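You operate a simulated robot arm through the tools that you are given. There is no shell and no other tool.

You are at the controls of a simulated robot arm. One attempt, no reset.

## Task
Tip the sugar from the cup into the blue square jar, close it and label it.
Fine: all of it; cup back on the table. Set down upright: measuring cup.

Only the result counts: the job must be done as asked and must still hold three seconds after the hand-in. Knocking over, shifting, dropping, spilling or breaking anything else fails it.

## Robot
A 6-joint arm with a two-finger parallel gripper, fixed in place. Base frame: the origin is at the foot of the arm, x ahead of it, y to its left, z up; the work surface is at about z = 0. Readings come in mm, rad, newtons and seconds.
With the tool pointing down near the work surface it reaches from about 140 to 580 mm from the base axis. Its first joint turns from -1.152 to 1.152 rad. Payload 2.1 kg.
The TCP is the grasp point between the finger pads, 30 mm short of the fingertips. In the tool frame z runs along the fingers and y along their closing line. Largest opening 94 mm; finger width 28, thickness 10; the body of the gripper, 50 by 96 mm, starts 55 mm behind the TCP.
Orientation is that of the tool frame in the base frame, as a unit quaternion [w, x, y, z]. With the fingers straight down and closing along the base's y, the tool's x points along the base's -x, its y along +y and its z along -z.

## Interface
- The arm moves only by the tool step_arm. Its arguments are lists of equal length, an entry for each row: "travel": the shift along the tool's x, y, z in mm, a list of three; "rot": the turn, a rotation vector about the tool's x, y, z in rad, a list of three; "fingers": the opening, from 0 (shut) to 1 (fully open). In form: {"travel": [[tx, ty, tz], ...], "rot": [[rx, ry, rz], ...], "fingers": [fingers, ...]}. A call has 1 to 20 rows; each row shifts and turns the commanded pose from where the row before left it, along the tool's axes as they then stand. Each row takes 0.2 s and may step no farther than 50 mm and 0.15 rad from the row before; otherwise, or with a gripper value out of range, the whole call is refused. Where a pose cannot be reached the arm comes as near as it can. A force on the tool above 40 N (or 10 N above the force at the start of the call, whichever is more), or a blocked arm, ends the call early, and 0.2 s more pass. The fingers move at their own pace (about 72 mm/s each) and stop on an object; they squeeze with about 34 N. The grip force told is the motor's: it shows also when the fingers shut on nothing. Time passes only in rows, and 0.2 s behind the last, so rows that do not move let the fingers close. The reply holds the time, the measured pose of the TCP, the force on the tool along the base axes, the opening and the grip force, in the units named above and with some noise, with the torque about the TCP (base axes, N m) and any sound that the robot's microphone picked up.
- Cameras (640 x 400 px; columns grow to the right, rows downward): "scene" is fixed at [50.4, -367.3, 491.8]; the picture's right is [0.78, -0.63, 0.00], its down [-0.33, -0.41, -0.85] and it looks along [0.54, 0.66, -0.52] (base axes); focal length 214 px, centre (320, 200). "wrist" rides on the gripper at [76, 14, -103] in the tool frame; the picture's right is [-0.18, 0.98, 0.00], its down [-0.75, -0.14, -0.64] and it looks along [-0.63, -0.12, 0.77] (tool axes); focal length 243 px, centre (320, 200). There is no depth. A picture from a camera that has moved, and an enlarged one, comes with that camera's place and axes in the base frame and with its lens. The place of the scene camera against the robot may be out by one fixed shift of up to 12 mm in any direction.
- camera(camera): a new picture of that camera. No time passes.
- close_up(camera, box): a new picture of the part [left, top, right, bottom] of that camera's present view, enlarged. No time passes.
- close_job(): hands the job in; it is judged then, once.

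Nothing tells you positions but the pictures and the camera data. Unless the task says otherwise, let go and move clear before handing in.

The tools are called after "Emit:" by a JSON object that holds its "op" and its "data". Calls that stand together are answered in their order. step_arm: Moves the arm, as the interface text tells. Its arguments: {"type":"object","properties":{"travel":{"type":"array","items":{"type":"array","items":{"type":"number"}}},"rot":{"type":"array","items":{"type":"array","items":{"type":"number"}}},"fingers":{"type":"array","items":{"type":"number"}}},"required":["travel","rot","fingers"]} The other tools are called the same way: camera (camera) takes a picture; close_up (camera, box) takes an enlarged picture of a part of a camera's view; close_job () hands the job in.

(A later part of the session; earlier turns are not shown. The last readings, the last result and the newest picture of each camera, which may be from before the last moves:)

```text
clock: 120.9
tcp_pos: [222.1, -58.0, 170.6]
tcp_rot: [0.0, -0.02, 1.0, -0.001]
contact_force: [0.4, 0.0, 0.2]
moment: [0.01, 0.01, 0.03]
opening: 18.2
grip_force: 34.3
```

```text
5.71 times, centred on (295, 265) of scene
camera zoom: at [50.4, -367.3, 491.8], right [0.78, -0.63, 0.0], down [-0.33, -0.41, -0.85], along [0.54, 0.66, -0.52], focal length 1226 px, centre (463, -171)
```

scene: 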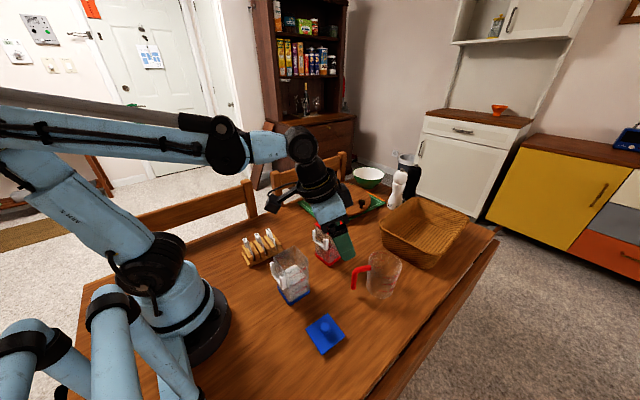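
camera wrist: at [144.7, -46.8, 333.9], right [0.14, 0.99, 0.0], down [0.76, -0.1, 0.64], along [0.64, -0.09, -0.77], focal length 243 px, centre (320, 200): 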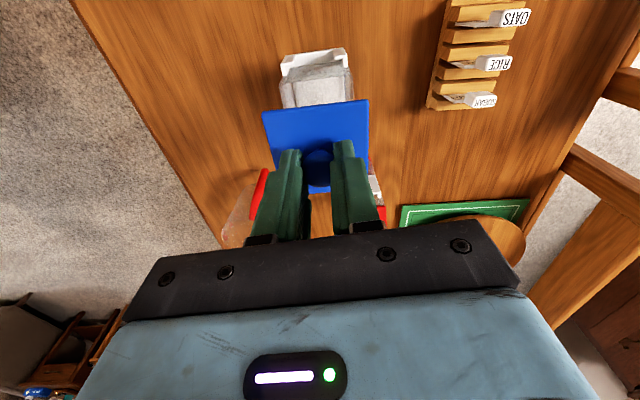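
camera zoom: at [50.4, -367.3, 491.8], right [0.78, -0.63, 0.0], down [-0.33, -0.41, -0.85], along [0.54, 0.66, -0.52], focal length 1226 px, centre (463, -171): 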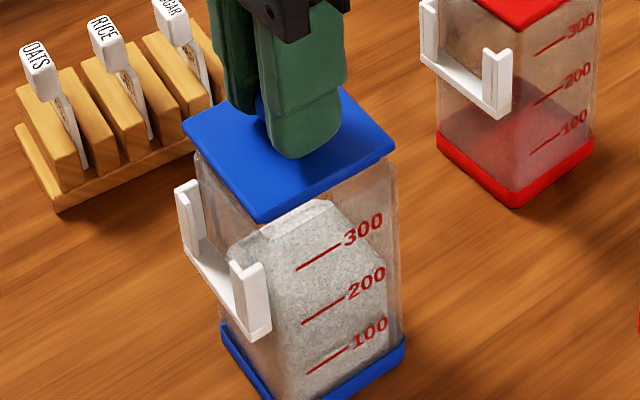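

Emit:
{"op": "step_arm", "data": {"travel": [[0, 0.6, 4], [0, 0, 4], [0, 0, 0]], "rot": [[0, 0, 0], [0, 0, 0], [0, 0, 0]], "fingers": [0.1, 0.1, 0.1]}}

Emit:
{"op": "close_up", "data": {"camera": "scene", "box": [260, 230, 330, 300]}}

Emit:
{"op": "close_up", "data": {"camera": "wrist", "box": [260, 50, 380, 180]}}

```text
clock: 121.7
tcp_pos: [221.2, -57.8, 164.7]
tcp_rot: [-0.002, -0.021, 1.0, 0.001]
contact_force: [0.3, -0.9, 28.1]
moment: [-0.05, 0.7, 0.04]
opening: 18.4
grip_force: 33.4
```

```text
5.71 times, centred on (295, 265) of scene
camera zoom: at [50.4, -367.3, 491.8], right [0.78, -0.63, 0.0], down [-0.33, -0.41, -0.85], along [0.54, 0.66, -0.52], focal length 1226 px, centre (463, -171)
```

zoom: 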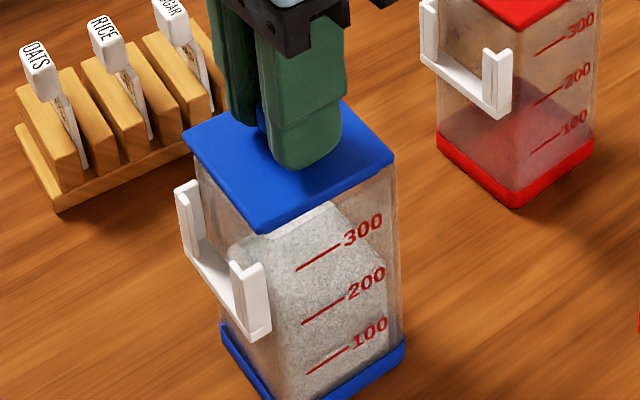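

```text
3.08 times, centred on (320, 115) of wrist
camera zoom: at [145.0, -46.0, 266.4], right [0.15, 0.99, 0.0], down [0.76, -0.11, 0.64], along [0.63, -0.09, -0.77], focal length 746 px, centre (320, 462)
```

zoom: 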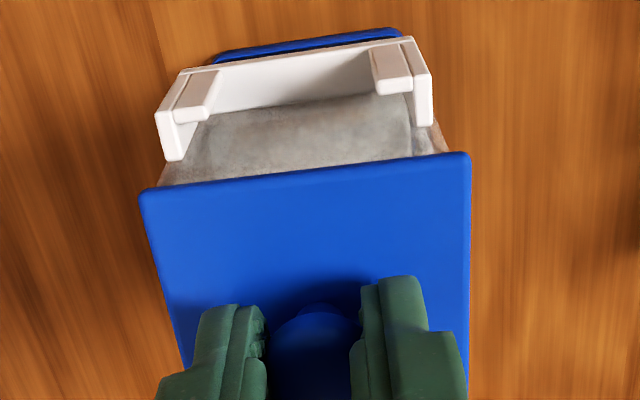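

The lid met resistance early (28 N), with the moment showing contact on the base-facing rim. It needs to go slightly towards +x. I'll back off, shift 0.8 mm and try again gently.

Emit:
{"op": "step_arm", "data": {"travel": [[0, 0, -2.5], [-0.8, 0, 0], [0, 0, 0]], "rot": [[0, 0, 0], [0, 0, 0], [0, 0, 0]], "fingers": [0.1, 0.1, 0.1]}}

Emit:
{"op": "step_arm", "data": {"travel": [[0, 0, 1.2], [0, 0, 0.8], [0, 0, 0]], "rot": [[0, 0, 0], [0, 0, 0], [0, 0, 0]], "fingers": [0.1, 0.1, 0.1]}}

```text
clock: 122.5
tcp_pos: [222.3, -57.6, 165.8]
tcp_rot: [0.001, -0.019, 1.0, 0.001]
contact_force: [-0.1, 0.3, -0.5]
moment: [0.02, -0.02, 0.01]
opening: 18.1
grip_force: 34.2
```

```text
clock: 123.3
tcp_pos: [222.6, -58.1, 163.8]
tcp_rot: [-0.001, -0.019, 1.0, 0.0]
contact_force: [-1.2, 0.2, 4.5]
moment: [-0.04, 0.11, 0.02]
opening: 18.7
grip_force: 34.1
```

Emit:
{"op": "step_arm", "data": {"travel": [[0, 0, -1.5], [-1.0, 0, 0], [0, 0, 0], [0, 0, 1.2], [0, 0, 0.5], [0, 0, 0]], "rot": [[0, 0, 0], [0, 0, 0], [0, 0, 0], [0, 0, 0], [0, 0, 0], [0, 0, 0]], "fingers": [0.1, 0.1, 0.1, 0.1, 0.1, 0.1]}}

Emit:
{"op": "close_up", "data": {"camera": "wrist", "box": [260, 50, 380, 180]}}

```text
clock: 124.7
tcp_pos: [223.4, -57.7, 165.4]
tcp_rot: [0.0, -0.019, 1.0, 0.0]
contact_force: [0.6, -0.2, 0.2]
moment: [-0.01, -0.04, 0.03]
opening: 18.1
grip_force: 34.2
```

```text
3.08 times, centred on (320, 115) of wrist
camera zoom: at [146.8, -46.3, 266.1], right [0.15, 0.99, 0.0], down [0.76, -0.11, 0.64], along [0.63, -0.09, -0.77], focal length 746 px, centre (320, 462)
```

zoom: 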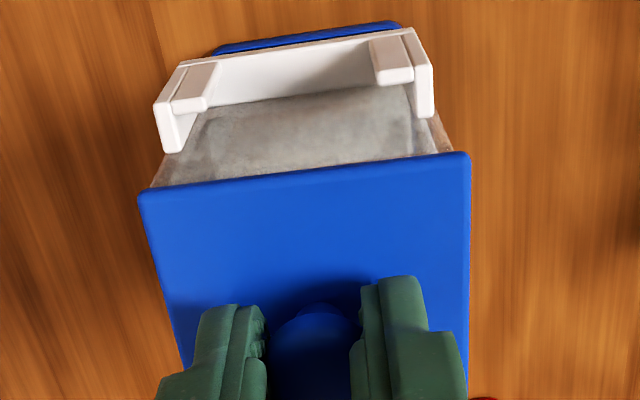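

Emit:
{"op": "step_arm", "data": {"travel": [[0, 0, 0.7], [0, 0, 0.5], [0, 0, 0]], "rot": [[0, 0, 0], [0, 0, 0], [0, 0, 0]], "fingers": [0.1, 0.1, 0.1]}}

```text
clock: 125.5
tcp_pos: [223.6, -57.3, 163.5]
tcp_rot: [0.0, -0.02, 1.0, 0.0]
contact_force: [-0.1, 0.1, -0.3]
moment: [0.04, 0.0, 0.01]
opening: 18.2
grip_force: 34.1
```

Emit:
{"op": "step_arm", "data": {"travel": [[0, 0, 0.7], [0, 0, 0.5], [0, 0, 0]], "rot": [[0, 0, 0], [0, 0, 0], [0, 0, 0]], "fingers": [0.1, 0.1, 0.1]}}

Emit:
{"op": "close_up", "data": {"camera": "wrist", "box": [260, 50, 380, 180]}}

```text
clock: 126.3
tcp_pos: [223.8, -57.4, 161.2]
tcp_rot: [0.0, -0.019, 1.0, -0.001]
contact_force: [-0.1, -0.3, -0.7]
moment: [-0.04, 0.01, 0.01]
opening: 18.3
grip_force: 33.5
```

```text
3.08 times, centred on (320, 115) of wrist
camera zoom: at [146.6, -46.3, 263.8], right [0.15, 0.99, 0.0], down [0.76, -0.11, 0.64], along [0.63, -0.09, -0.77], focal length 746 px, centre (320, 462)
```

zoom: 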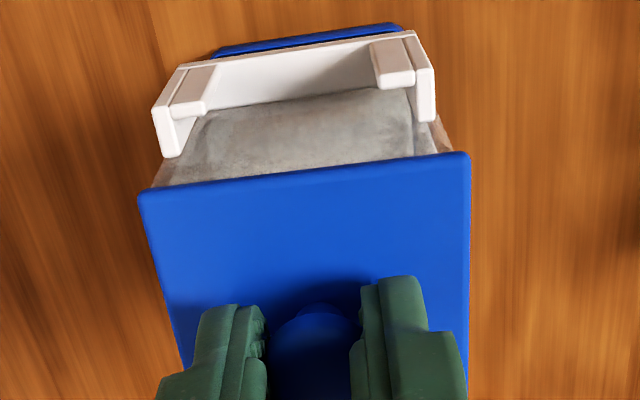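

The plug has now slipped into the opening with no resistance, below the earlier contact height. I'll lower on until it seats.

Emit:
{"op": "step_arm", "data": {"travel": [[0, 0, 0.7], [0, 0, 0.5], [0, 0, 0]], "rot": [[0, 0, 0], [0, 0, 0], [0, 0, 0]], "fingers": [0.1, 0.1, 0.1]}}

Emit:
{"op": "step_arm", "data": {"travel": [[0, 0, 0.7], [0, 0, 0.5], [0, 0, 0]], "rot": [[0, 0, 0], [0, 0, 0], [0, 0, 0]], "fingers": [0.1, 0.1, 0.1]}}

```text
clock: 127.1
tcp_pos: [223.5, -57.3, 161.2]
tcp_rot: [0.0, -0.019, 1.0, 0.0]
contact_force: [-0.7, 0.1, -0.8]
moment: [0.0, -0.01, -0.01]
opening: 18.6
grip_force: 33.7
```

```text
clock: 127.9
tcp_pos: [222.6, -58.1, 158.5]
tcp_rot: [-0.001, -0.019, 1.0, 0.001]
contact_force: [0.2, 0.7, -0.7]
moment: [0.01, -0.01, 0.02]
opening: 18.3
grip_force: 33.8
```

Emit:
{"op": "step_arm", "data": {"travel": [[0, 0, 0.7], [0, 0, 0.5], [0, 0, 0]], "rot": [[0, 0, 0], [0, 0, 0], [0, 0, 0]], "fingers": [0.1, 0.1, 0.1]}}

Emit:
{"op": "close_up", "data": {"camera": "scene", "box": [260, 230, 330, 300]}}

Emit:
{"op": "close_up", "data": {"camera": "wrist", "box": [260, 50, 380, 180]}}

```text
clock: 128.7
tcp_pos: [222.9, -58.3, 157.5]
tcp_rot: [0.0, -0.019, 1.0, 0.0]
contact_force: [0.1, -0.9, 12.5]
moment: [-0.02, -0.31, -0.03]
opening: 18.9
grip_force: 34.0
```

```text
5.71 times, centred on (295, 265) of scene
camera zoom: at [50.4, -367.3, 491.8], right [0.78, -0.63, 0.0], down [-0.33, -0.41, -0.85], along [0.54, 0.66, -0.52], focal length 1226 px, centre (463, -171)
```

zoom: 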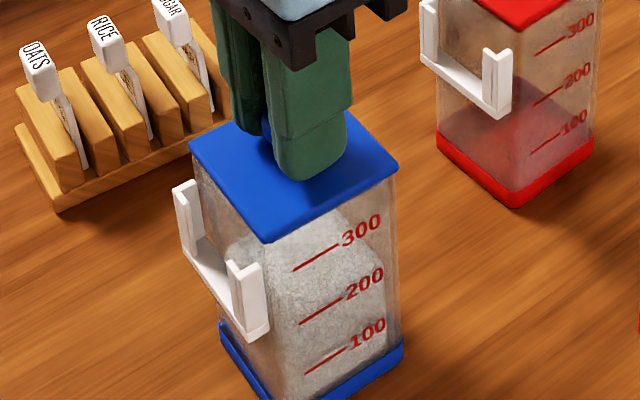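

```text
3.08 times, centred on (320, 115) of wrist
camera zoom: at [146.5, -46.2, 260.1], right [0.15, 0.99, 0.0], down [0.76, -0.11, 0.64], along [0.63, -0.09, -0.77], focal length 746 px, centre (320, 462)
```

zoom: 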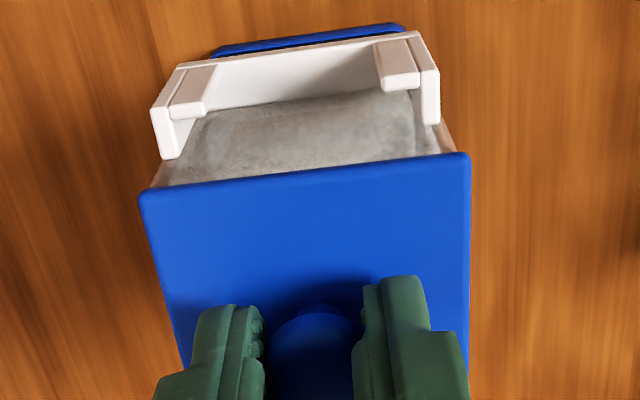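

Seated contact is now at the far side, at the right height (lid top ≈ z 120). I'll press down slightly to finish closing it and listen for the catch.

Emit:
{"op": "step_arm", "data": {"travel": [[0, 0, 0.5], [0, 0, 0]], "rot": [[0, 0, 0], [0, 0, 0]], "fingers": [0.1, 0.1]}}

```text
clock: 129.3
tcp_pos: [223.3, -57.2, 158.4]
tcp_rot: [0.0, -0.02, 1.0, 0.001]
contact_force: [-2.0, -1.7, 22.6]
moment: [-0.02, -0.33, 0.06]
opening: 18.4
grip_force: 33.9
```

Emit:
{"op": "step_arm", "data": {"travel": [[0, 0, 0.5], [0, 0, 0]], "rot": [[0, 0, 0], [0, 0, 0]], "fingers": [0.1, 0.1]}}

Emit:
{"op": "close_up", "data": {"camera": "scene", "box": [270, 235, 320, 285]}}

```text
clock: 129.9
tcp_pos: [223.5, -57.6, 156.9]
tcp_rot: [0.0, -0.019, 1.0, 0.001]
contact_force: [-2.4, -2.0, 32.9]
moment: [-0.03, 0.01, 0.01]
opening: 17.9
grip_force: 34.3
```

```text
8.00 times, centred on (295, 260) of scene
camera zoom: at [50.4, -367.3, 491.8], right [0.78, -0.63, 0.0], down [-0.33, -0.41, -0.85], along [0.54, 0.66, -0.52], focal length 1716 px, centre (520, -280)
```

zoom: 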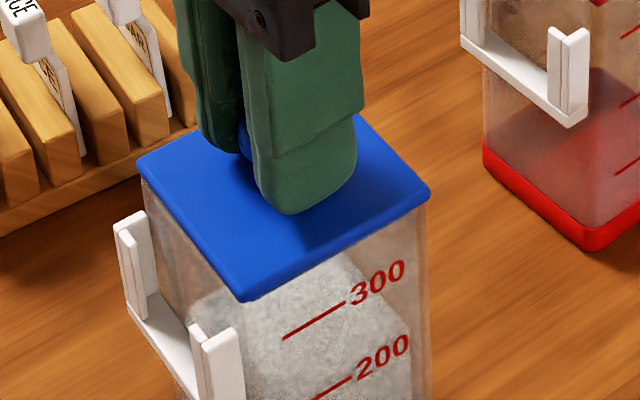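

Emit:
{"op": "step_arm", "data": {"travel": [[0, 0, 0.3], [0, 0, 0]], "rot": [[0, 0, 0], [0, 0, 0]], "fingers": [0.1, 0.1]}}

Emit:
{"op": "camera", "data": {"camera": "wrist"}}

```text
clock: 130.5
tcp_pos: [224.5, -57.5, 157.9]
tcp_rot: [-0.001, -0.02, 1.0, 0.001]
contact_force: [-2.3, -0.1, 31.1]
moment: [-0.01, 0.07, 0.0]
opening: 17.7
grip_force: 33.6
```

```text
taken
camera wrist: at [146.7, -46.3, 258.9], right [0.15, 0.99, 0.0], down [0.76, -0.11, 0.64], along [0.63, -0.09, -0.77], focal length 243 px, centre (320, 200)
```

wrist: 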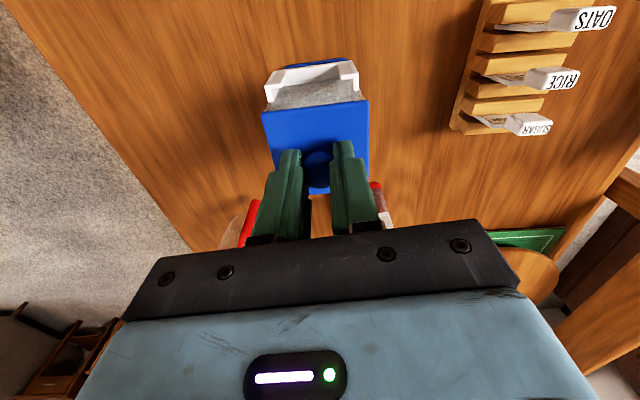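

Emit:
{"op": "close_up", "data": {"camera": "wrist", "box": [250, 50, 390, 205]}}

Emit:
{"op": "step_arm", "data": {"travel": [[0, 0, -0.8], [0, 0, 0], [0, 0, 0], [0, 0, 0]], "rot": [[0, 0, 0], [0, 0, 0], [0, 0, 0], [0, 0, 0]], "fingers": [0.1, 0.25, 0.5, 0.7]}}

Emit:
{"op": "close_up", "data": {"camera": "wrist", "box": [250, 50, 390, 205]}}

```text
2.58 times, centred on (320, 128) of wrist
camera zoom: at [146.7, -46.3, 258.9], right [0.15, 0.99, 0.0], down [0.76, -0.11, 0.64], along [0.63, -0.09, -0.77], focal length 626 px, centre (320, 387)
```

zoom: 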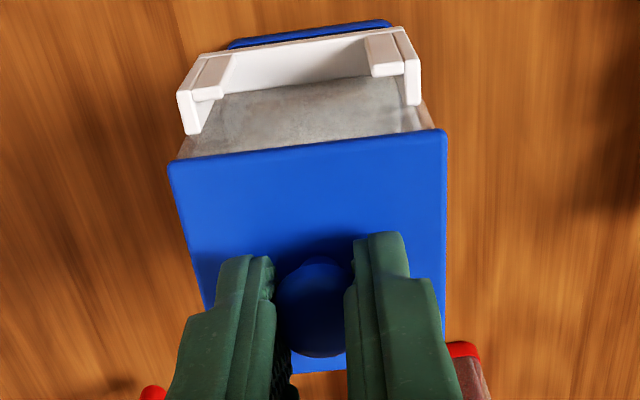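

```text
clock: 131.5
tcp_pos: [222.8, -57.1, 156.6]
tcp_rot: [0.001, -0.019, 1.0, 0.0]
contact_force: [-0.4, -0.4, -0.7]
moment: [-0.04, 0.01, 0.0]
opening: 65.6
grip_force: 0.0
heard: snap
```

```text
2.58 times, centred on (320, 128) of wrist
camera zoom: at [146.6, -46.3, 259.4], right [0.15, 0.99, 0.0], down [0.76, -0.11, 0.64], along [0.63, -0.09, -0.77], focal length 626 px, centre (320, 387)
```

zoom: 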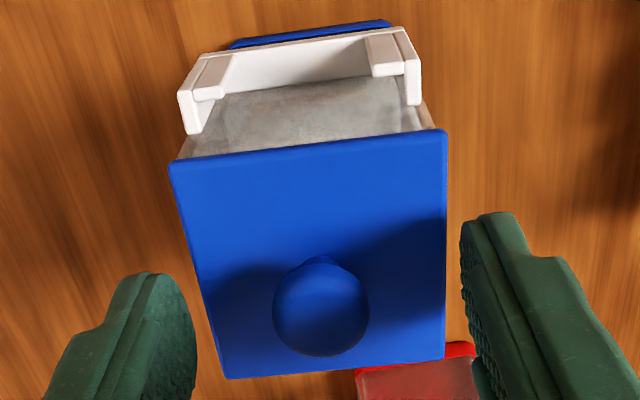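

A "snap" sounded on release, so the lid is latched and flush, and the jar hasn't shifted. I'll rise clear and take close views of the label bracket.

Emit:
{"op": "step_arm", "data": {"travel": [[0, 0, -20], [0, 0, -40], [0, 0, -30], [25, -3, 0], [25, -3, 20], [22, -3, 25], [0, 0, 0]], "rot": [[0, 0, 0], [0, 0, 0], [0, 0, 0.038], [0, 0, 0], [0, 0, 0], [0, 0, 0], [0, 0, 0]], "fingers": [0.7, 0.8, 1, 1, 1, 1, 1]}}

Emit:
{"op": "camera", "data": {"camera": "wrist"}}

Emit:
{"op": "close_up", "data": {"camera": "wrist", "box": [265, 110, 375, 215]}}

```text
clock: 133.1
tcp_pos: [151.8, -65.2, 200.4]
tcp_rot: [0.0, -0.001, 1.0, 0.0]
contact_force: [0.2, -0.2, -0.3]
moment: [-0.03, -0.01, 0.0]
opening: 94.1
grip_force: 0.0
```

```text
taken
camera wrist: at [75.3, -51.8, 304.2], right [0.18, 0.98, 0.0], down [0.75, -0.14, 0.64], along [0.63, -0.12, -0.77], focal length 243 px, centre (320, 200)
```

wrist: 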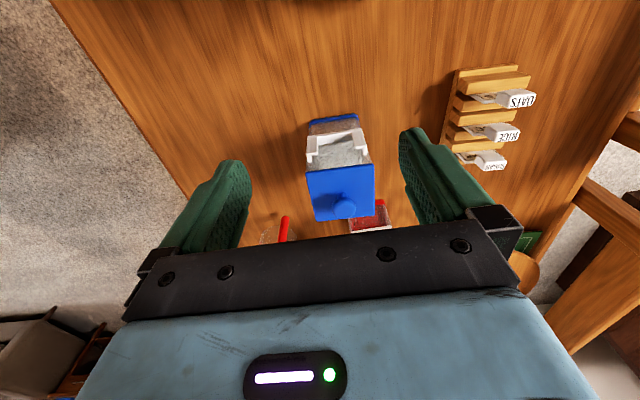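

```text
3.81 times, centred on (320, 162) of wrist
camera zoom: at [75.3, -51.8, 304.2], right [0.18, 0.98, 0.0], down [0.75, -0.14, 0.64], along [0.63, -0.12, -0.77], focal length 924 px, centre (320, 343)
```

zoom: 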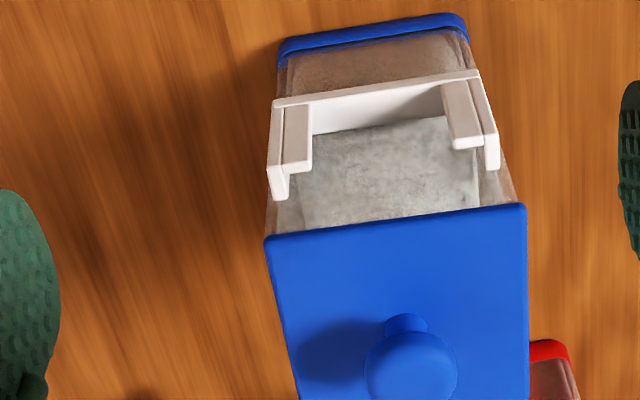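

Emit:
{"op": "close_up", "data": {"camera": "wrist", "box": [303, 120, 377, 172]}}

Emit:
{"op": "close_up", "data": {"camera": "wrist", "box": [440, 60, 545, 175]}}

Emit:
{"op": "close_up", "data": {"camera": "scene", "box": [265, 255, 305, 295]}}

```text
7.69 times, centred on (340, 146) of wrist
camera zoom: at [75.3, -51.8, 304.2], right [0.18, 0.98, 0.0], down [0.75, -0.14, 0.64], along [0.63, -0.12, -0.77], focal length 1866 px, centre (166, 615)
```

zoom: 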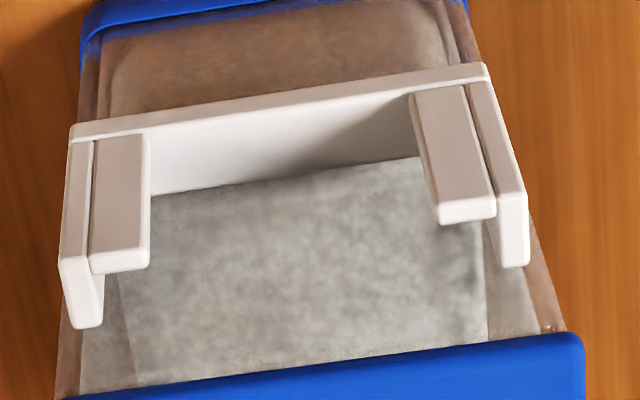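

```text
3.48 times, centred on (492, 118) of wrist
camera zoom: at [75.3, -51.8, 304.2], right [0.18, 0.98, 0.0], down [0.75, -0.14, 0.64], along [0.63, -0.12, -0.77], focal length 844 px, centre (-280, 487)
```

zoom: 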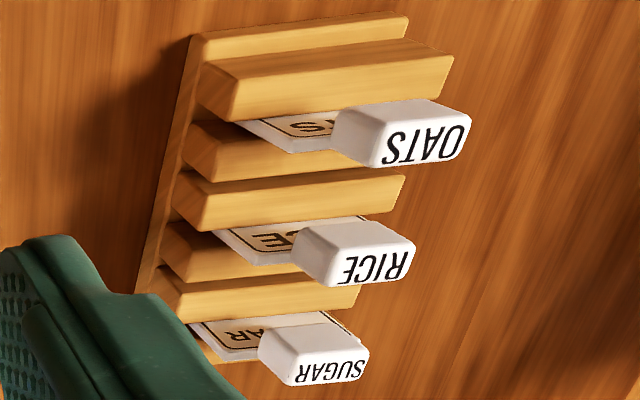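

```text
10.00 times, centred on (285, 275) of scene
camera zoom: at [50.4, -367.3, 491.8], right [0.78, -0.63, 0.0], down [-0.33, -0.41, -0.85], along [0.54, 0.66, -0.52], focal length 2145 px, centre (670, -550)
```

zoom: 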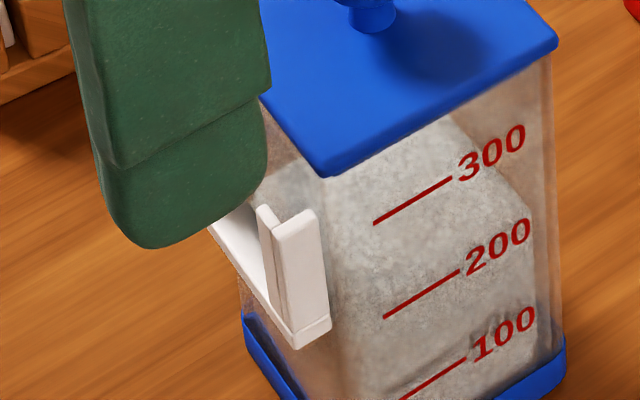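

The bracket has an inner width of about 48.7 mm and a slot about 6 mm deep behind 3 mm lips, at x ≈ 186–193. Now I'll get the same detail on the SUGAR label in the rack.

Emit:
{"op": "step_arm", "data": {"travel": [[-4, 38, -5], [-4, 38, -5], [-4, 38, -5], [-3, 36, 0], [0, 0, 0]], "rot": [[0, 0, 0], [0, 0, 0], [0, 0, 0], [0, 0, 0], [0, 0, 0]], "fingers": [1, 1, 1, 1, 1]}}

Emit:
{"op": "camera", "data": {"camera": "wrist"}}

Emit:
{"op": "close_up", "data": {"camera": "wrist", "box": [280, 70, 400, 200]}}

```text
clock: 134.3
tcp_pos: [166.3, 82.9, 216.3]
tcp_rot: [0.0, -0.001, 1.0, 0.0]
contact_force: [-0.2, -0.3, 0.6]
moment: [-0.01, -0.02, 0.01]
opening: 93.9
grip_force: 0.0
```

```text
taken
camera wrist: at [90.0, 97.4, 319.4], right [0.18, 0.98, 0.0], down [0.75, -0.14, 0.64], along [0.63, -0.12, -0.77], focal length 243 px, centre (320, 200)
```

wrist: 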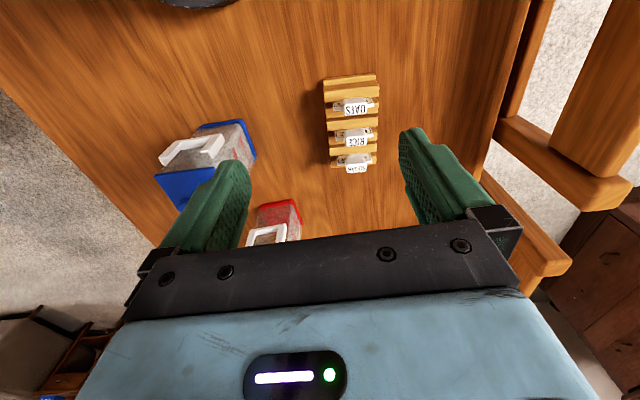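

```text
3.08 times, centred on (340, 135) of wrist
camera zoom: at [90.0, 97.4, 319.4], right [0.18, 0.98, 0.0], down [0.75, -0.14, 0.64], along [0.63, -0.12, -0.77], focal length 746 px, centre (258, 400)
```

zoom: 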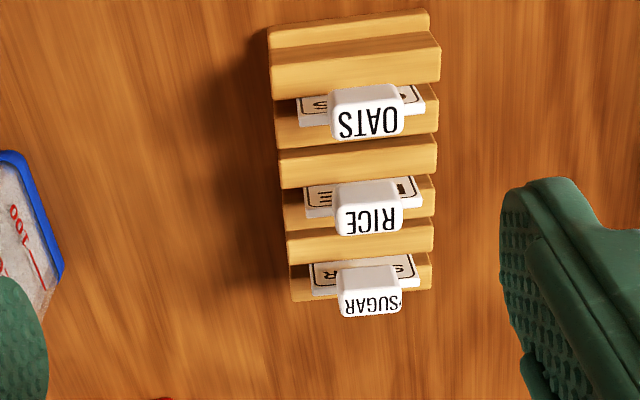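

Emit:
{"op": "close_up", "data": {"camera": "wrist", "box": [325, 140, 390, 180]}}

Emit:
{"op": "close_up", "data": {"camera": "scene", "box": [255, 220, 290, 260]}}

```text
9.85 times, centred on (358, 160) of wrist
camera zoom: at [90.0, 97.4, 319.4], right [0.18, 0.98, 0.0], down [0.75, -0.14, 0.64], along [0.63, -0.12, -0.77], focal length 2389 px, centre (-49, 594)
```

zoom: 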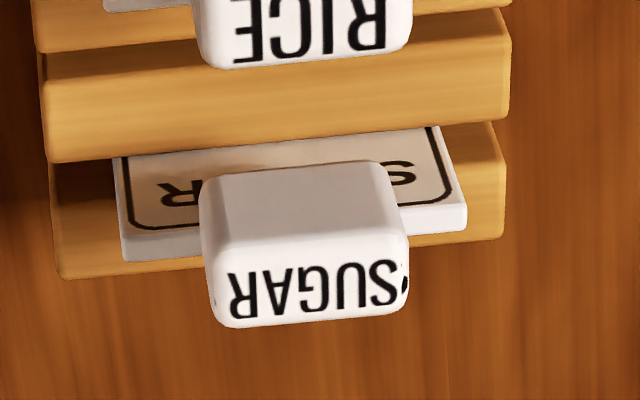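

```text
10.00 times, centred on (272, 240) of scene
camera zoom: at [50.4, -367.3, 491.8], right [0.78, -0.63, 0.0], down [-0.33, -0.41, -0.85], along [0.54, 0.66, -0.52], focal length 2145 px, centre (795, -200)
```

zoom: 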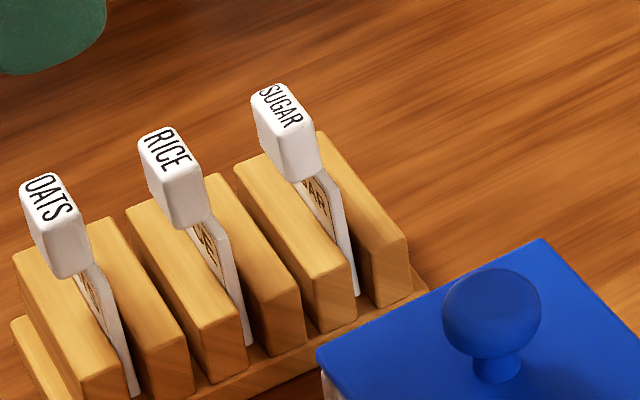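

The SUGAR label lies at yaw ≈ -4°: plate about 43 × 45 × 3.6 mm, head about 22 mm long centred at (248.4, 111.4), z 62–78. The bracket slot floor is at z ≈ 71.5. I'll line up over the label head, offset towards the base so the fingers clear the lid later, and check.

Emit:
{"op": "step_arm", "data": {"travel": [[-25, 9.5, 10], [-25, 9.5, 22], [-24.4, 9.6, 22], [0, 0, 0], [0, 0, 0]], "rot": [[0, 0, 0], [0, 0, 0], [0, 0, 0], [0, 0, 0.073], [0, 0, 0]], "fingers": [1, 1, 0.7, 0.7, 0.7]}}

Emit:
{"op": "camera", "data": {"camera": "wrist"}}

Emit:
{"op": "close_up", "data": {"camera": "wrist", "box": [275, 60, 385, 170]}}

```text
clock: 135.5
tcp_pos: [239.7, 111.4, 164.1]
tcp_rot: [0.0, 0.037, 0.999, 0.0]
contact_force: [-0.4, 0.6, -0.7]
moment: [-0.02, 0.02, 0.0]
opening: 65.7
grip_force: 0.1
```

```text
taken
camera wrist: at [165.8, 131.9, 265.1], right [0.26, 0.97, 0.0], down [0.74, -0.2, 0.64], along [0.62, -0.16, -0.77], focal length 243 px, centre (320, 200)
```

wrist: 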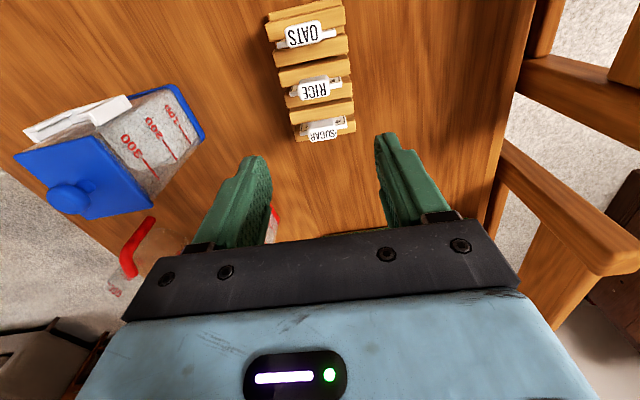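

```text
3.64 times, centred on (330, 115) of wrist
camera zoom: at [165.8, 131.9, 265.1], right [0.26, 0.97, 0.0], down [0.74, -0.2, 0.64], along [0.62, -0.16, -0.77], focal length 882 px, centre (284, 509)
```

zoom: 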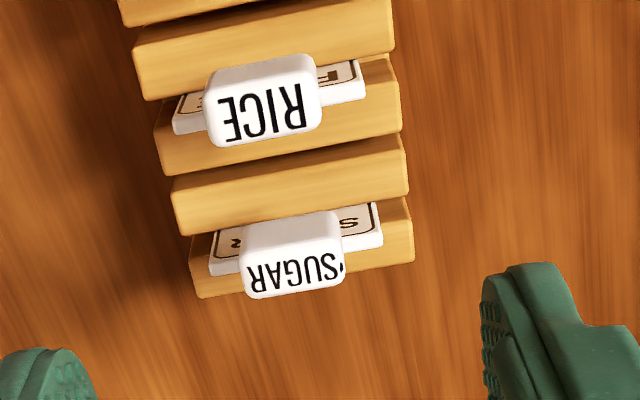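

Emit:
{"op": "step_arm", "data": {"travel": [[0, 0.3, 25], [0, 0, 25], [0, 0, 12], [0, 0, 4], [0, 0, 0]], "rot": [[0, 0, 0], [0, 0, 0], [0, 0, 0], [0, 0, 0], [0, 0, 0]], "fingers": [0.7, 0.7, 0.7, 0.7, 0.7]}}

Emit:
{"op": "camera", "data": {"camera": "wrist"}}

Emit:
{"op": "close_up", "data": {"camera": "wrist", "box": [255, 80, 385, 200]}}

Emit:
{"op": "close_up", "data": {"camera": "scene", "box": [235, 205, 300, 275]}}

```text
clock: 136.7
tcp_pos: [240.6, 113.8, 96.8]
tcp_rot: [0.0, 0.035, 0.999, 0.0]
contact_force: [0.4, -0.4, 0.3]
moment: [0.02, -0.02, 0.04]
opening: 65.6
grip_force: 0.0
```

```text
taken
camera wrist: at [165.3, 132.6, 199.5], right [0.25, 0.97, 0.0], down [0.74, -0.2, 0.64], along [0.62, -0.16, -0.77], focal length 243 px, centre (320, 200)
```

wrist: 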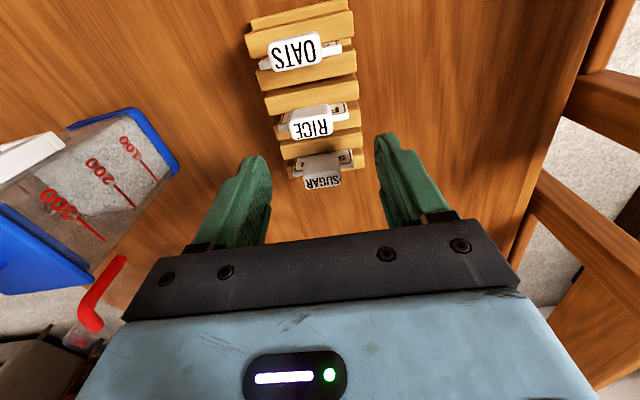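

```text
3.33 times, centred on (320, 140) of wrist
camera zoom: at [165.3, 132.6, 199.5], right [0.25, 0.97, 0.0], down [0.74, -0.2, 0.64], along [0.62, -0.16, -0.77], focal length 809 px, centre (320, 400)
```

zoom: 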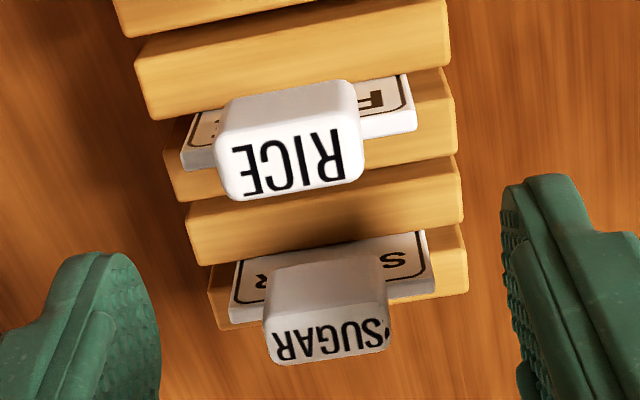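

```text
5.71 times, centred on (268, 240) of scene
camera zoom: at [50.4, -367.3, 491.8], right [0.78, -0.63, 0.0], down [-0.33, -0.41, -0.85], along [0.54, 0.66, -0.52], focal length 1226 px, centre (620, -29)
```

zoom: 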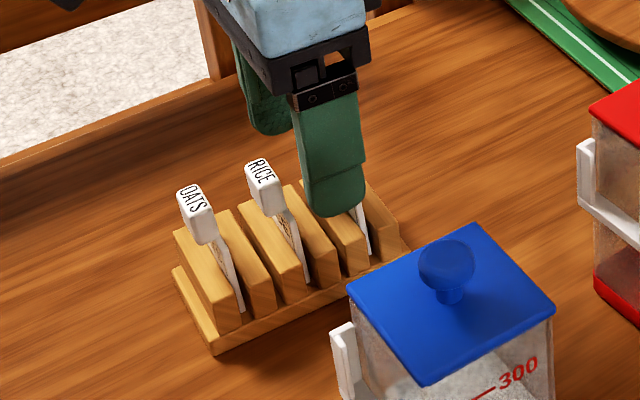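

Emit:
{"op": "step_arm", "data": {"travel": [[0, -1.0, 0], [0, 0, 0], [0, 0, 0], [0, 0, 0], [0, 0, 0], [0, 0, 0]], "rot": [[0, 0, 0], [0, 0, 0], [0, 0, 0], [0, 0, 0], [0, 0, 0], [0, 0, 0]], "fingers": [0.7, 0.5, 0.35, 0.2, 0.15, 0.15]}}

Emit:
{"op": "close_up", "data": {"camera": "wrist", "box": [255, 80, 385, 200]}}

Emit:
{"op": "close_up", "data": {"camera": "scene", "box": [235, 205, 300, 275]}}

```text
clock: 138.1
tcp_pos: [240.2, 111.5, 97.4]
tcp_rot: [0.0, 0.035, 0.999, 0.0]
contact_force: [0.5, -0.5, 0.1]
moment: [-0.02, -0.01, -0.01]
opening: 22.1
grip_force: 33.8
```

```text
3.33 times, centred on (320, 140) of wrist
camera zoom: at [165.3, 131.4, 199.4], right [0.25, 0.97, 0.0], down [0.74, -0.2, 0.64], along [0.62, -0.16, -0.77], focal length 809 px, centre (320, 400)
```

zoom: 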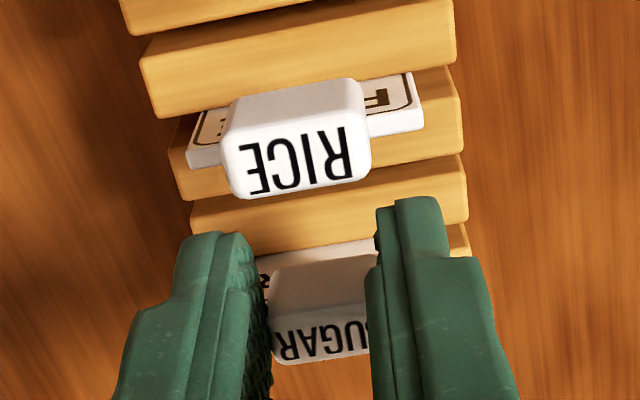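

```text
5.71 times, centred on (268, 240) of scene
camera zoom: at [50.4, -367.3, 491.8], right [0.78, -0.63, 0.0], down [-0.33, -0.41, -0.85], along [0.54, 0.66, -0.52], focal length 1226 px, centre (620, -29)
```

zoom: 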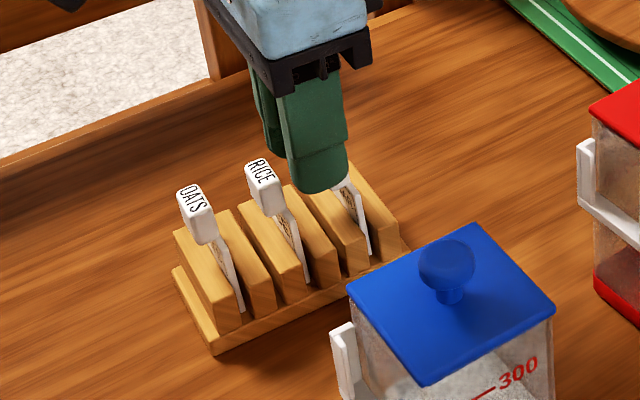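

Label head gripped (22.1 mm). I'll lift it straight up out of the rack.

Emit:
{"op": "step_arm", "data": {"travel": [[0, 0, -4], [0, 0, -8], [0, 0, -12], [0, 0, -20], [0, 0, -25], [0, 0, -25], [0, 0, -25], [0, 0, 0]], "rot": [[0, 0, 0], [0, 0, 0], [0, 0, 0], [0, 0, 0], [0, 0, 0], [0, 0, 0], [0, 0, 0], [0, 0, 0]], "fingers": [0.12, 0.12, 0.12, 0.12, 0.12, 0.12, 0.12, 0.12]}}

Emit:
{"op": "camera", "data": {"camera": "wrist"}}

Emit:
{"op": "close_up", "data": {"camera": "scene", "box": [230, 170, 310, 275]}}

Emit:
{"op": "close_up", "data": {"camera": "wrist", "box": [255, 80, 385, 210]}}

```text
clock: 139.9
tcp_pos: [239.7, 110.5, 218.0]
tcp_rot: [0.0, 0.036, 0.999, 0.0]
contact_force: [0.2, 0.7, -0.7]
moment: [0.01, 0.0, 0.01]
opening: 22.0
grip_force: 34.1
```

```text
taken
camera wrist: at [165.2, 130.3, 319.4], right [0.25, 0.97, 0.0], down [0.74, -0.2, 0.64], along [0.62, -0.16, -0.77], focal length 243 px, centre (320, 200)
```

wrist: 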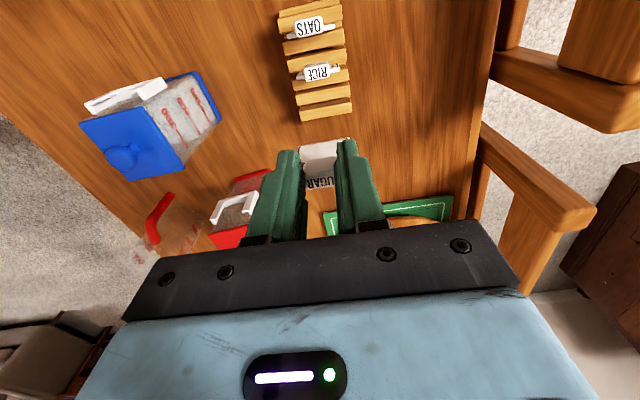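

```text
3.81 times, centred on (270, 222) of scene
camera zoom: at [50.4, -367.3, 491.8], right [0.78, -0.63, 0.0], down [-0.33, -0.41, -0.85], along [0.54, 0.66, -0.52], focal length 817 px, centre (510, 114)
```

zoom: 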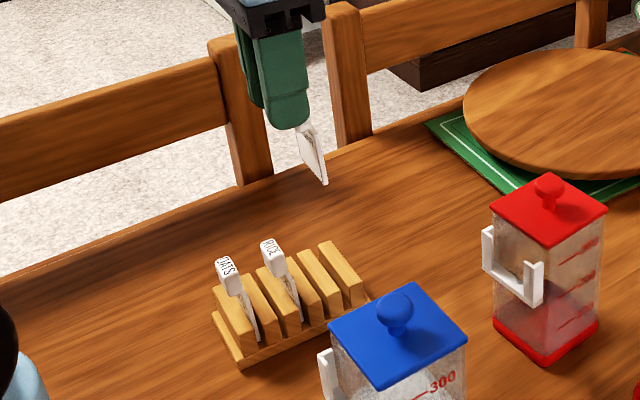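

```text
3.08 times, centred on (320, 145) of wrist
camera zoom: at [165.2, 130.3, 319.4], right [0.25, 0.97, 0.0], down [0.74, -0.2, 0.64], along [0.62, -0.16, -0.77], focal length 746 px, centre (320, 369)
```

zoom: 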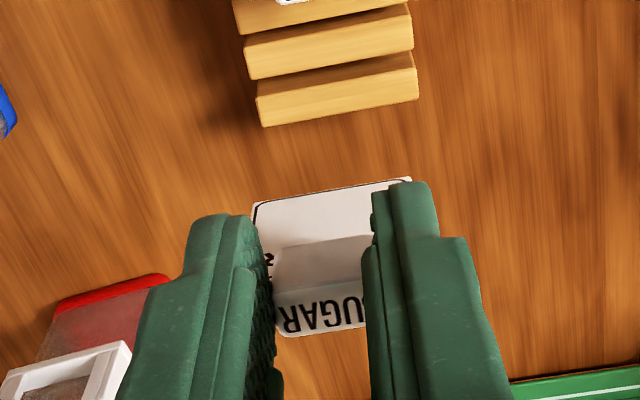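

The label is out cleanly and the rack is undisturbed. It hangs about 5° off vertical in the grip, as it leaned in the rack. I'll match the tool's yaw and tilt so the plate is vertical and parallel to the bracket, then carry it round to the jar's base-facing side.

Emit:
{"op": "step_arm", "data": {"travel": [[0, 0, 0], [0, 0, 0], [20.5, -0.3, -2.8], [20.5, -0.4, -2.8], [20.7, -0.4, -2.9], [0, 0, 0]], "rot": [[0, 0, -0.056], [0, 0.084, 0], [0, 0, 0], [0, 0, 0], [0, 0, 0], [0, 0, 0]], "fingers": [0.12, 0.12, 0.12, 0.12, 0.12, 0.12]}}

Emit:
{"op": "close_up", "data": {"camera": "scene", "box": [200, 170, 310, 275]}}

Emit:
{"op": "camera", "data": {"camera": "wrist"}}

```text
clock: 141.3
tcp_pos: [179.8, 110.0, 230.8]
tcp_rot: [-0.043, 0.008, 0.999, 0.001]
contact_force: [0.2, 0.2, -0.8]
moment: [0.03, 0.0, -0.03]
opening: 22.2
grip_force: 34.1
```

```text
3.81 times, centred on (255, 222) of scene
camera zoom: at [50.4, -367.3, 491.8], right [0.78, -0.63, 0.0], down [-0.33, -0.41, -0.85], along [0.54, 0.66, -0.52], focal length 817 px, centre (568, 114)
```

zoom: 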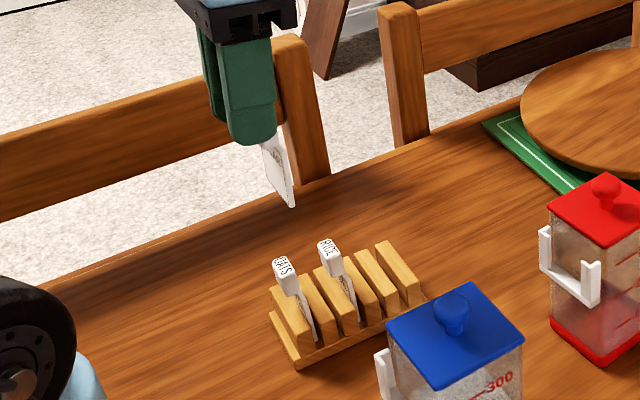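

```text
taken
camera wrist: at [112.5, 126.2, 338.0], right [0.2, 0.98, -0.01], down [0.8, -0.15, 0.58], along [0.56, -0.13, -0.82], focal length 243 px, centre (320, 200)
```

wrist: 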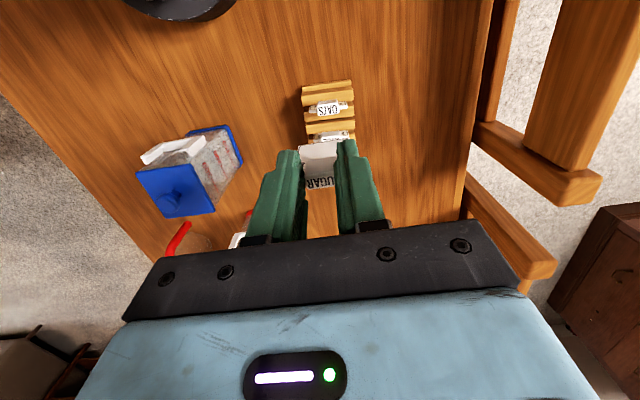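

Emit:
{"op": "close_up", "data": {"camera": "scene", "box": [240, 195, 270, 230]}}

Emit:
{"op": "close_up", "data": {"camera": "wrist", "box": [285, 125, 365, 200]}}

```text
11.43 times, centred on (255, 212) of scene
camera zoom: at [50.4, -367.3, 491.8], right [0.78, -0.63, 0.0], down [-0.33, -0.41, -0.85], along [0.54, 0.66, -0.52], focal length 2451 px, centre (1063, 57)
```

zoom: 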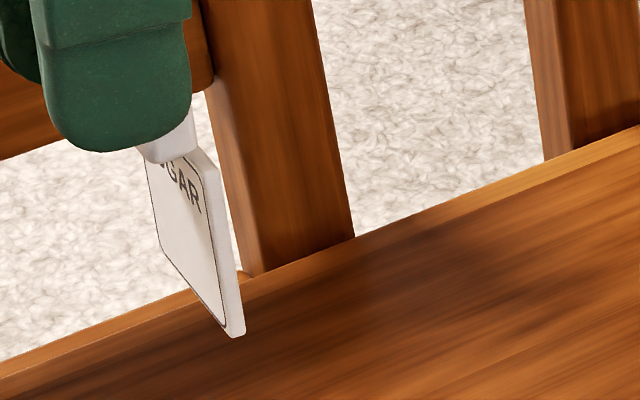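

```text
5.33 times, centred on (325, 162) of wrist
camera zoom: at [112.5, 126.2, 338.0], right [0.2, 0.98, -0.01], down [0.8, -0.15, 0.58], along [0.56, -0.13, -0.82], focal length 1294 px, centre (293, 400)
```

zoom: 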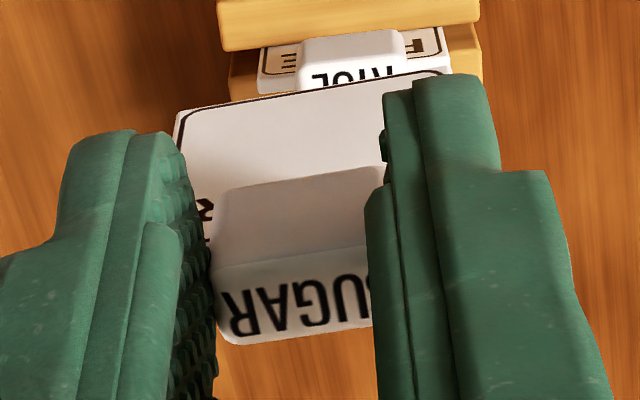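

Emit:
{"op": "step_arm", "data": {"travel": [[0, 0, 0], [-0.4, -42, 0], [-0.4, -42, 0], [-0.4, -42, 0], [-0.4, -42.1, 0], [0, 0, 0]], "rot": [[0, -0.02, 0], [0, 0, 0], [0, 0, 0], [0, 0, 0], [0, 0, 0], [0, 0, 0]], "fingers": [0.12, 0.12, 0.12, 0.12, 0.12, 0.12]}}

Emit:
{"op": "camera", "data": {"camera": "wrist"}}

Emit:
{"op": "close_up", "data": {"camera": "wrist", "box": [270, 90, 380, 200]}}

Emit:
{"op": "close_up", "data": {"camera": "scene", "box": [245, 190, 315, 300]}}

```text
clock: 142.7
tcp_pos: [178.2, -57.4, 230.4]
tcp_rot: [-0.032, 0.008, 0.999, 0.0]
contact_force: [-0.1, 0.4, -0.8]
moment: [-0.02, 0.0, 0.02]
opening: 22.5
grip_force: 34.0
```

```text
taken
camera wrist: at [108.4, -41.4, 336.7], right [0.2, 0.98, -0.01], down [0.79, -0.15, 0.59], along [0.58, -0.13, -0.81], focal length 243 px, centre (320, 200)
```

wrist: 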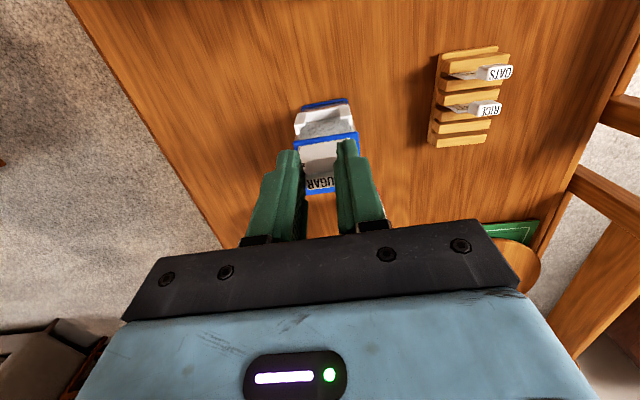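

```text
3.64 times, centred on (325, 145) of wrist
camera zoom: at [108.4, -41.4, 336.7], right [0.2, 0.98, -0.01], down [0.79, -0.15, 0.59], along [0.58, -0.13, -0.81], focal length 882 px, centre (302, 400)
```

zoom: 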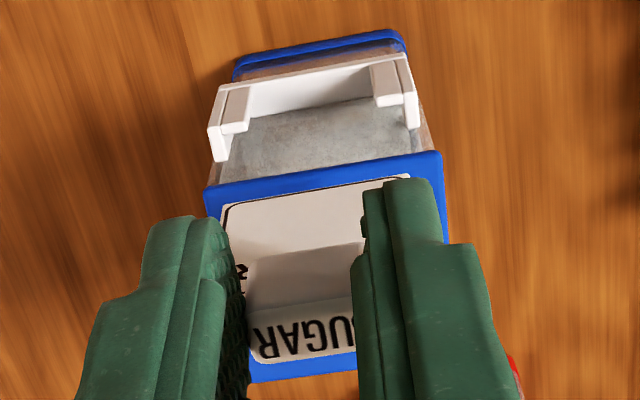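

```text
3.64 times, centred on (280, 245) of scene
camera zoom: at [50.4, -367.3, 491.8], right [0.78, -0.63, 0.0], down [-0.33, -0.41, -0.85], along [0.54, 0.66, -0.52], focal length 780 px, centre (466, 36)
```

zoom: 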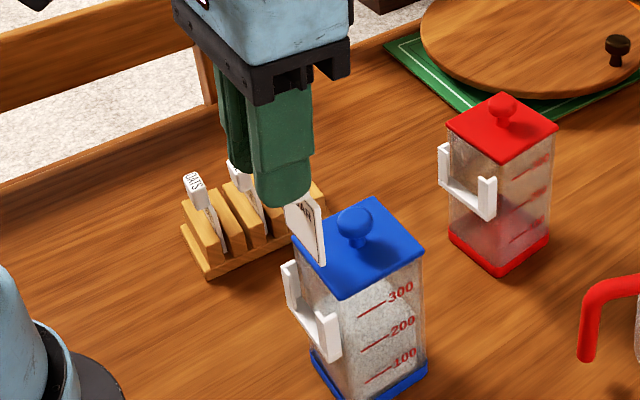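

Emit:
{"op": "close_up", "data": {"camera": "wrist", "box": [290, 95, 365, 160]}}

Emit:
{"op": "close_up", "data": {"camera": "scene", "box": [262, 230, 292, 290]}}

```text
6.15 times, centred on (328, 128) of wrist
camera zoom: at [108.4, -41.4, 336.7], right [0.2, 0.98, -0.01], down [0.79, -0.15, 0.59], along [0.58, -0.13, -0.81], focal length 1493 px, centre (274, 646)
```

zoom: 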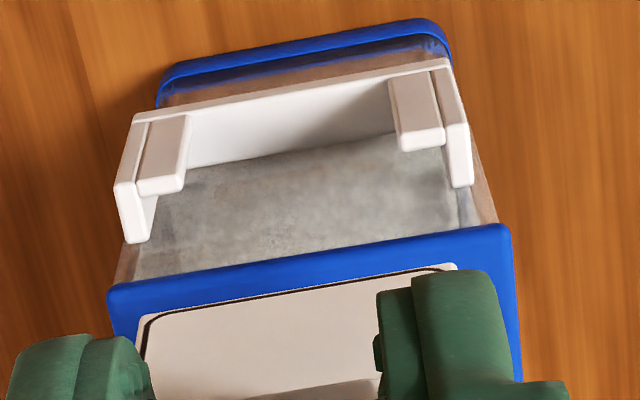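

```text
6.67 times, centred on (277, 260) of scene
camera zoom: at [50.4, -367.3, 491.8], right [0.78, -0.63, 0.0], down [-0.33, -0.41, -0.85], along [0.54, 0.66, -0.52], focal length 1430 px, centre (607, -200)
```

zoom: 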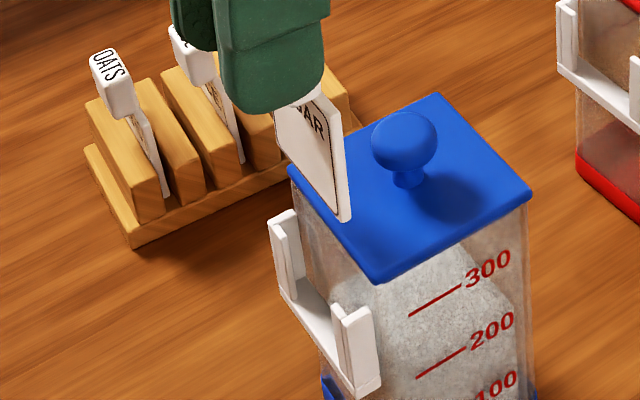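

Emit:
{"op": "close_up", "data": {"camera": "scene", "box": [268, 240, 284, 266]}}

```text
15.38 times, centred on (276, 253) of scene
camera zoom: at [50.4, -367.3, 491.8], right [0.78, -0.63, 0.0], down [-0.33, -0.41, -0.85], along [0.54, 0.66, -0.52], focal length 3300 px, centre (997, -615)
```

zoom: 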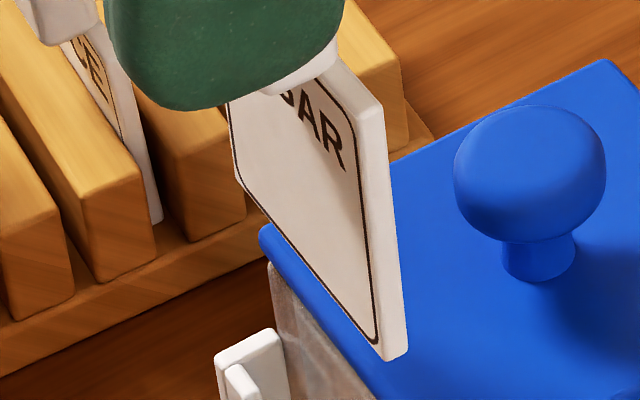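

The label and bracket are now in one view, so I can correct relative to each other: ease the tilt by about 1.7°, trim yaw, shift about 2 mm, and come down to just above the bracket posts.

Emit:
{"op": "step_arm", "data": {"travel": [[1.75, -0.7, 0], [0, 0, 12], [0, 0, 12], [0, 0, 12], [0, 0, 0]], "rot": [[0, -0.03, 0.012], [0, 0, 0], [0, 0, 0], [0, 0, 0], [0, 0, 0]], "fingers": [0.12, 0.12, 0.12, 0.12, 0.12]}}

Emit:
{"op": "camera", "data": {"camera": "wrist"}}

Emit:
{"op": "close_up", "data": {"camera": "wrist", "box": [290, 100, 365, 165]}}

Emit:
{"op": "close_up", "data": {"camera": "scene", "box": [265, 245, 290, 280]}}

```text
clock: 143.9
tcp_pos: [175.0, -57.8, 194.7]
tcp_rot: [-0.018, 0.014, 1.0, 0.0]
contact_force: [-3.6, 1.1, 32.8]
moment: [0.05, -0.37, 0.03]
opening: 21.9
grip_force: 33.6
```

```text
taken
camera wrist: at [103.4, -41.3, 299.0], right [0.21, 0.98, -0.01], down [0.77, -0.16, 0.62], along [0.6, -0.13, -0.79], focal length 243 px, centre (320, 200)
```

wrist: 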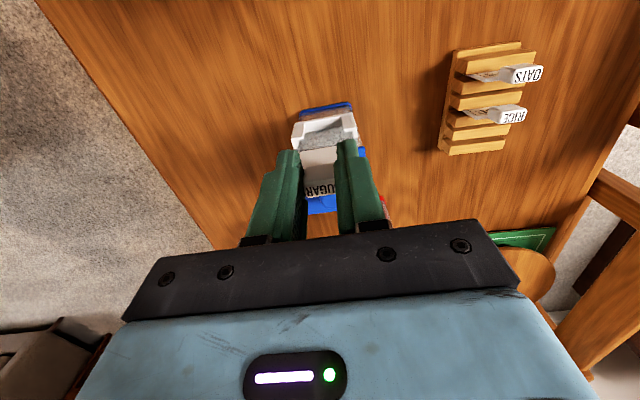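

```text
6.15 times, centred on (328, 132) of wrist
camera zoom: at [103.4, -41.3, 299.0], right [0.21, 0.98, -0.01], down [0.77, -0.16, 0.62], along [0.6, -0.13, -0.79], focal length 1493 px, centre (274, 615)
```

zoom: 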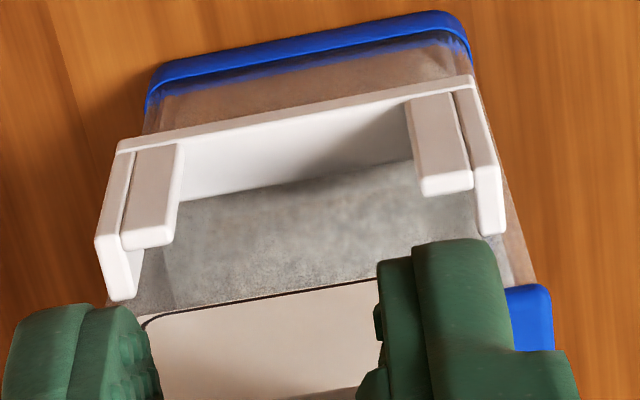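

```text
11.43 times, centred on (278, 262) of scene
camera zoom: at [50.4, -367.3, 491.8], right [0.78, -0.63, 0.0], down [-0.33, -0.41, -0.85], along [0.54, 0.66, -0.52], focal length 2451 px, centre (806, -514)
```

zoom: 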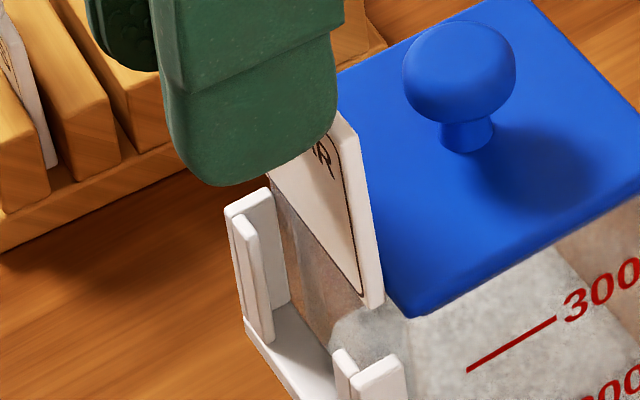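

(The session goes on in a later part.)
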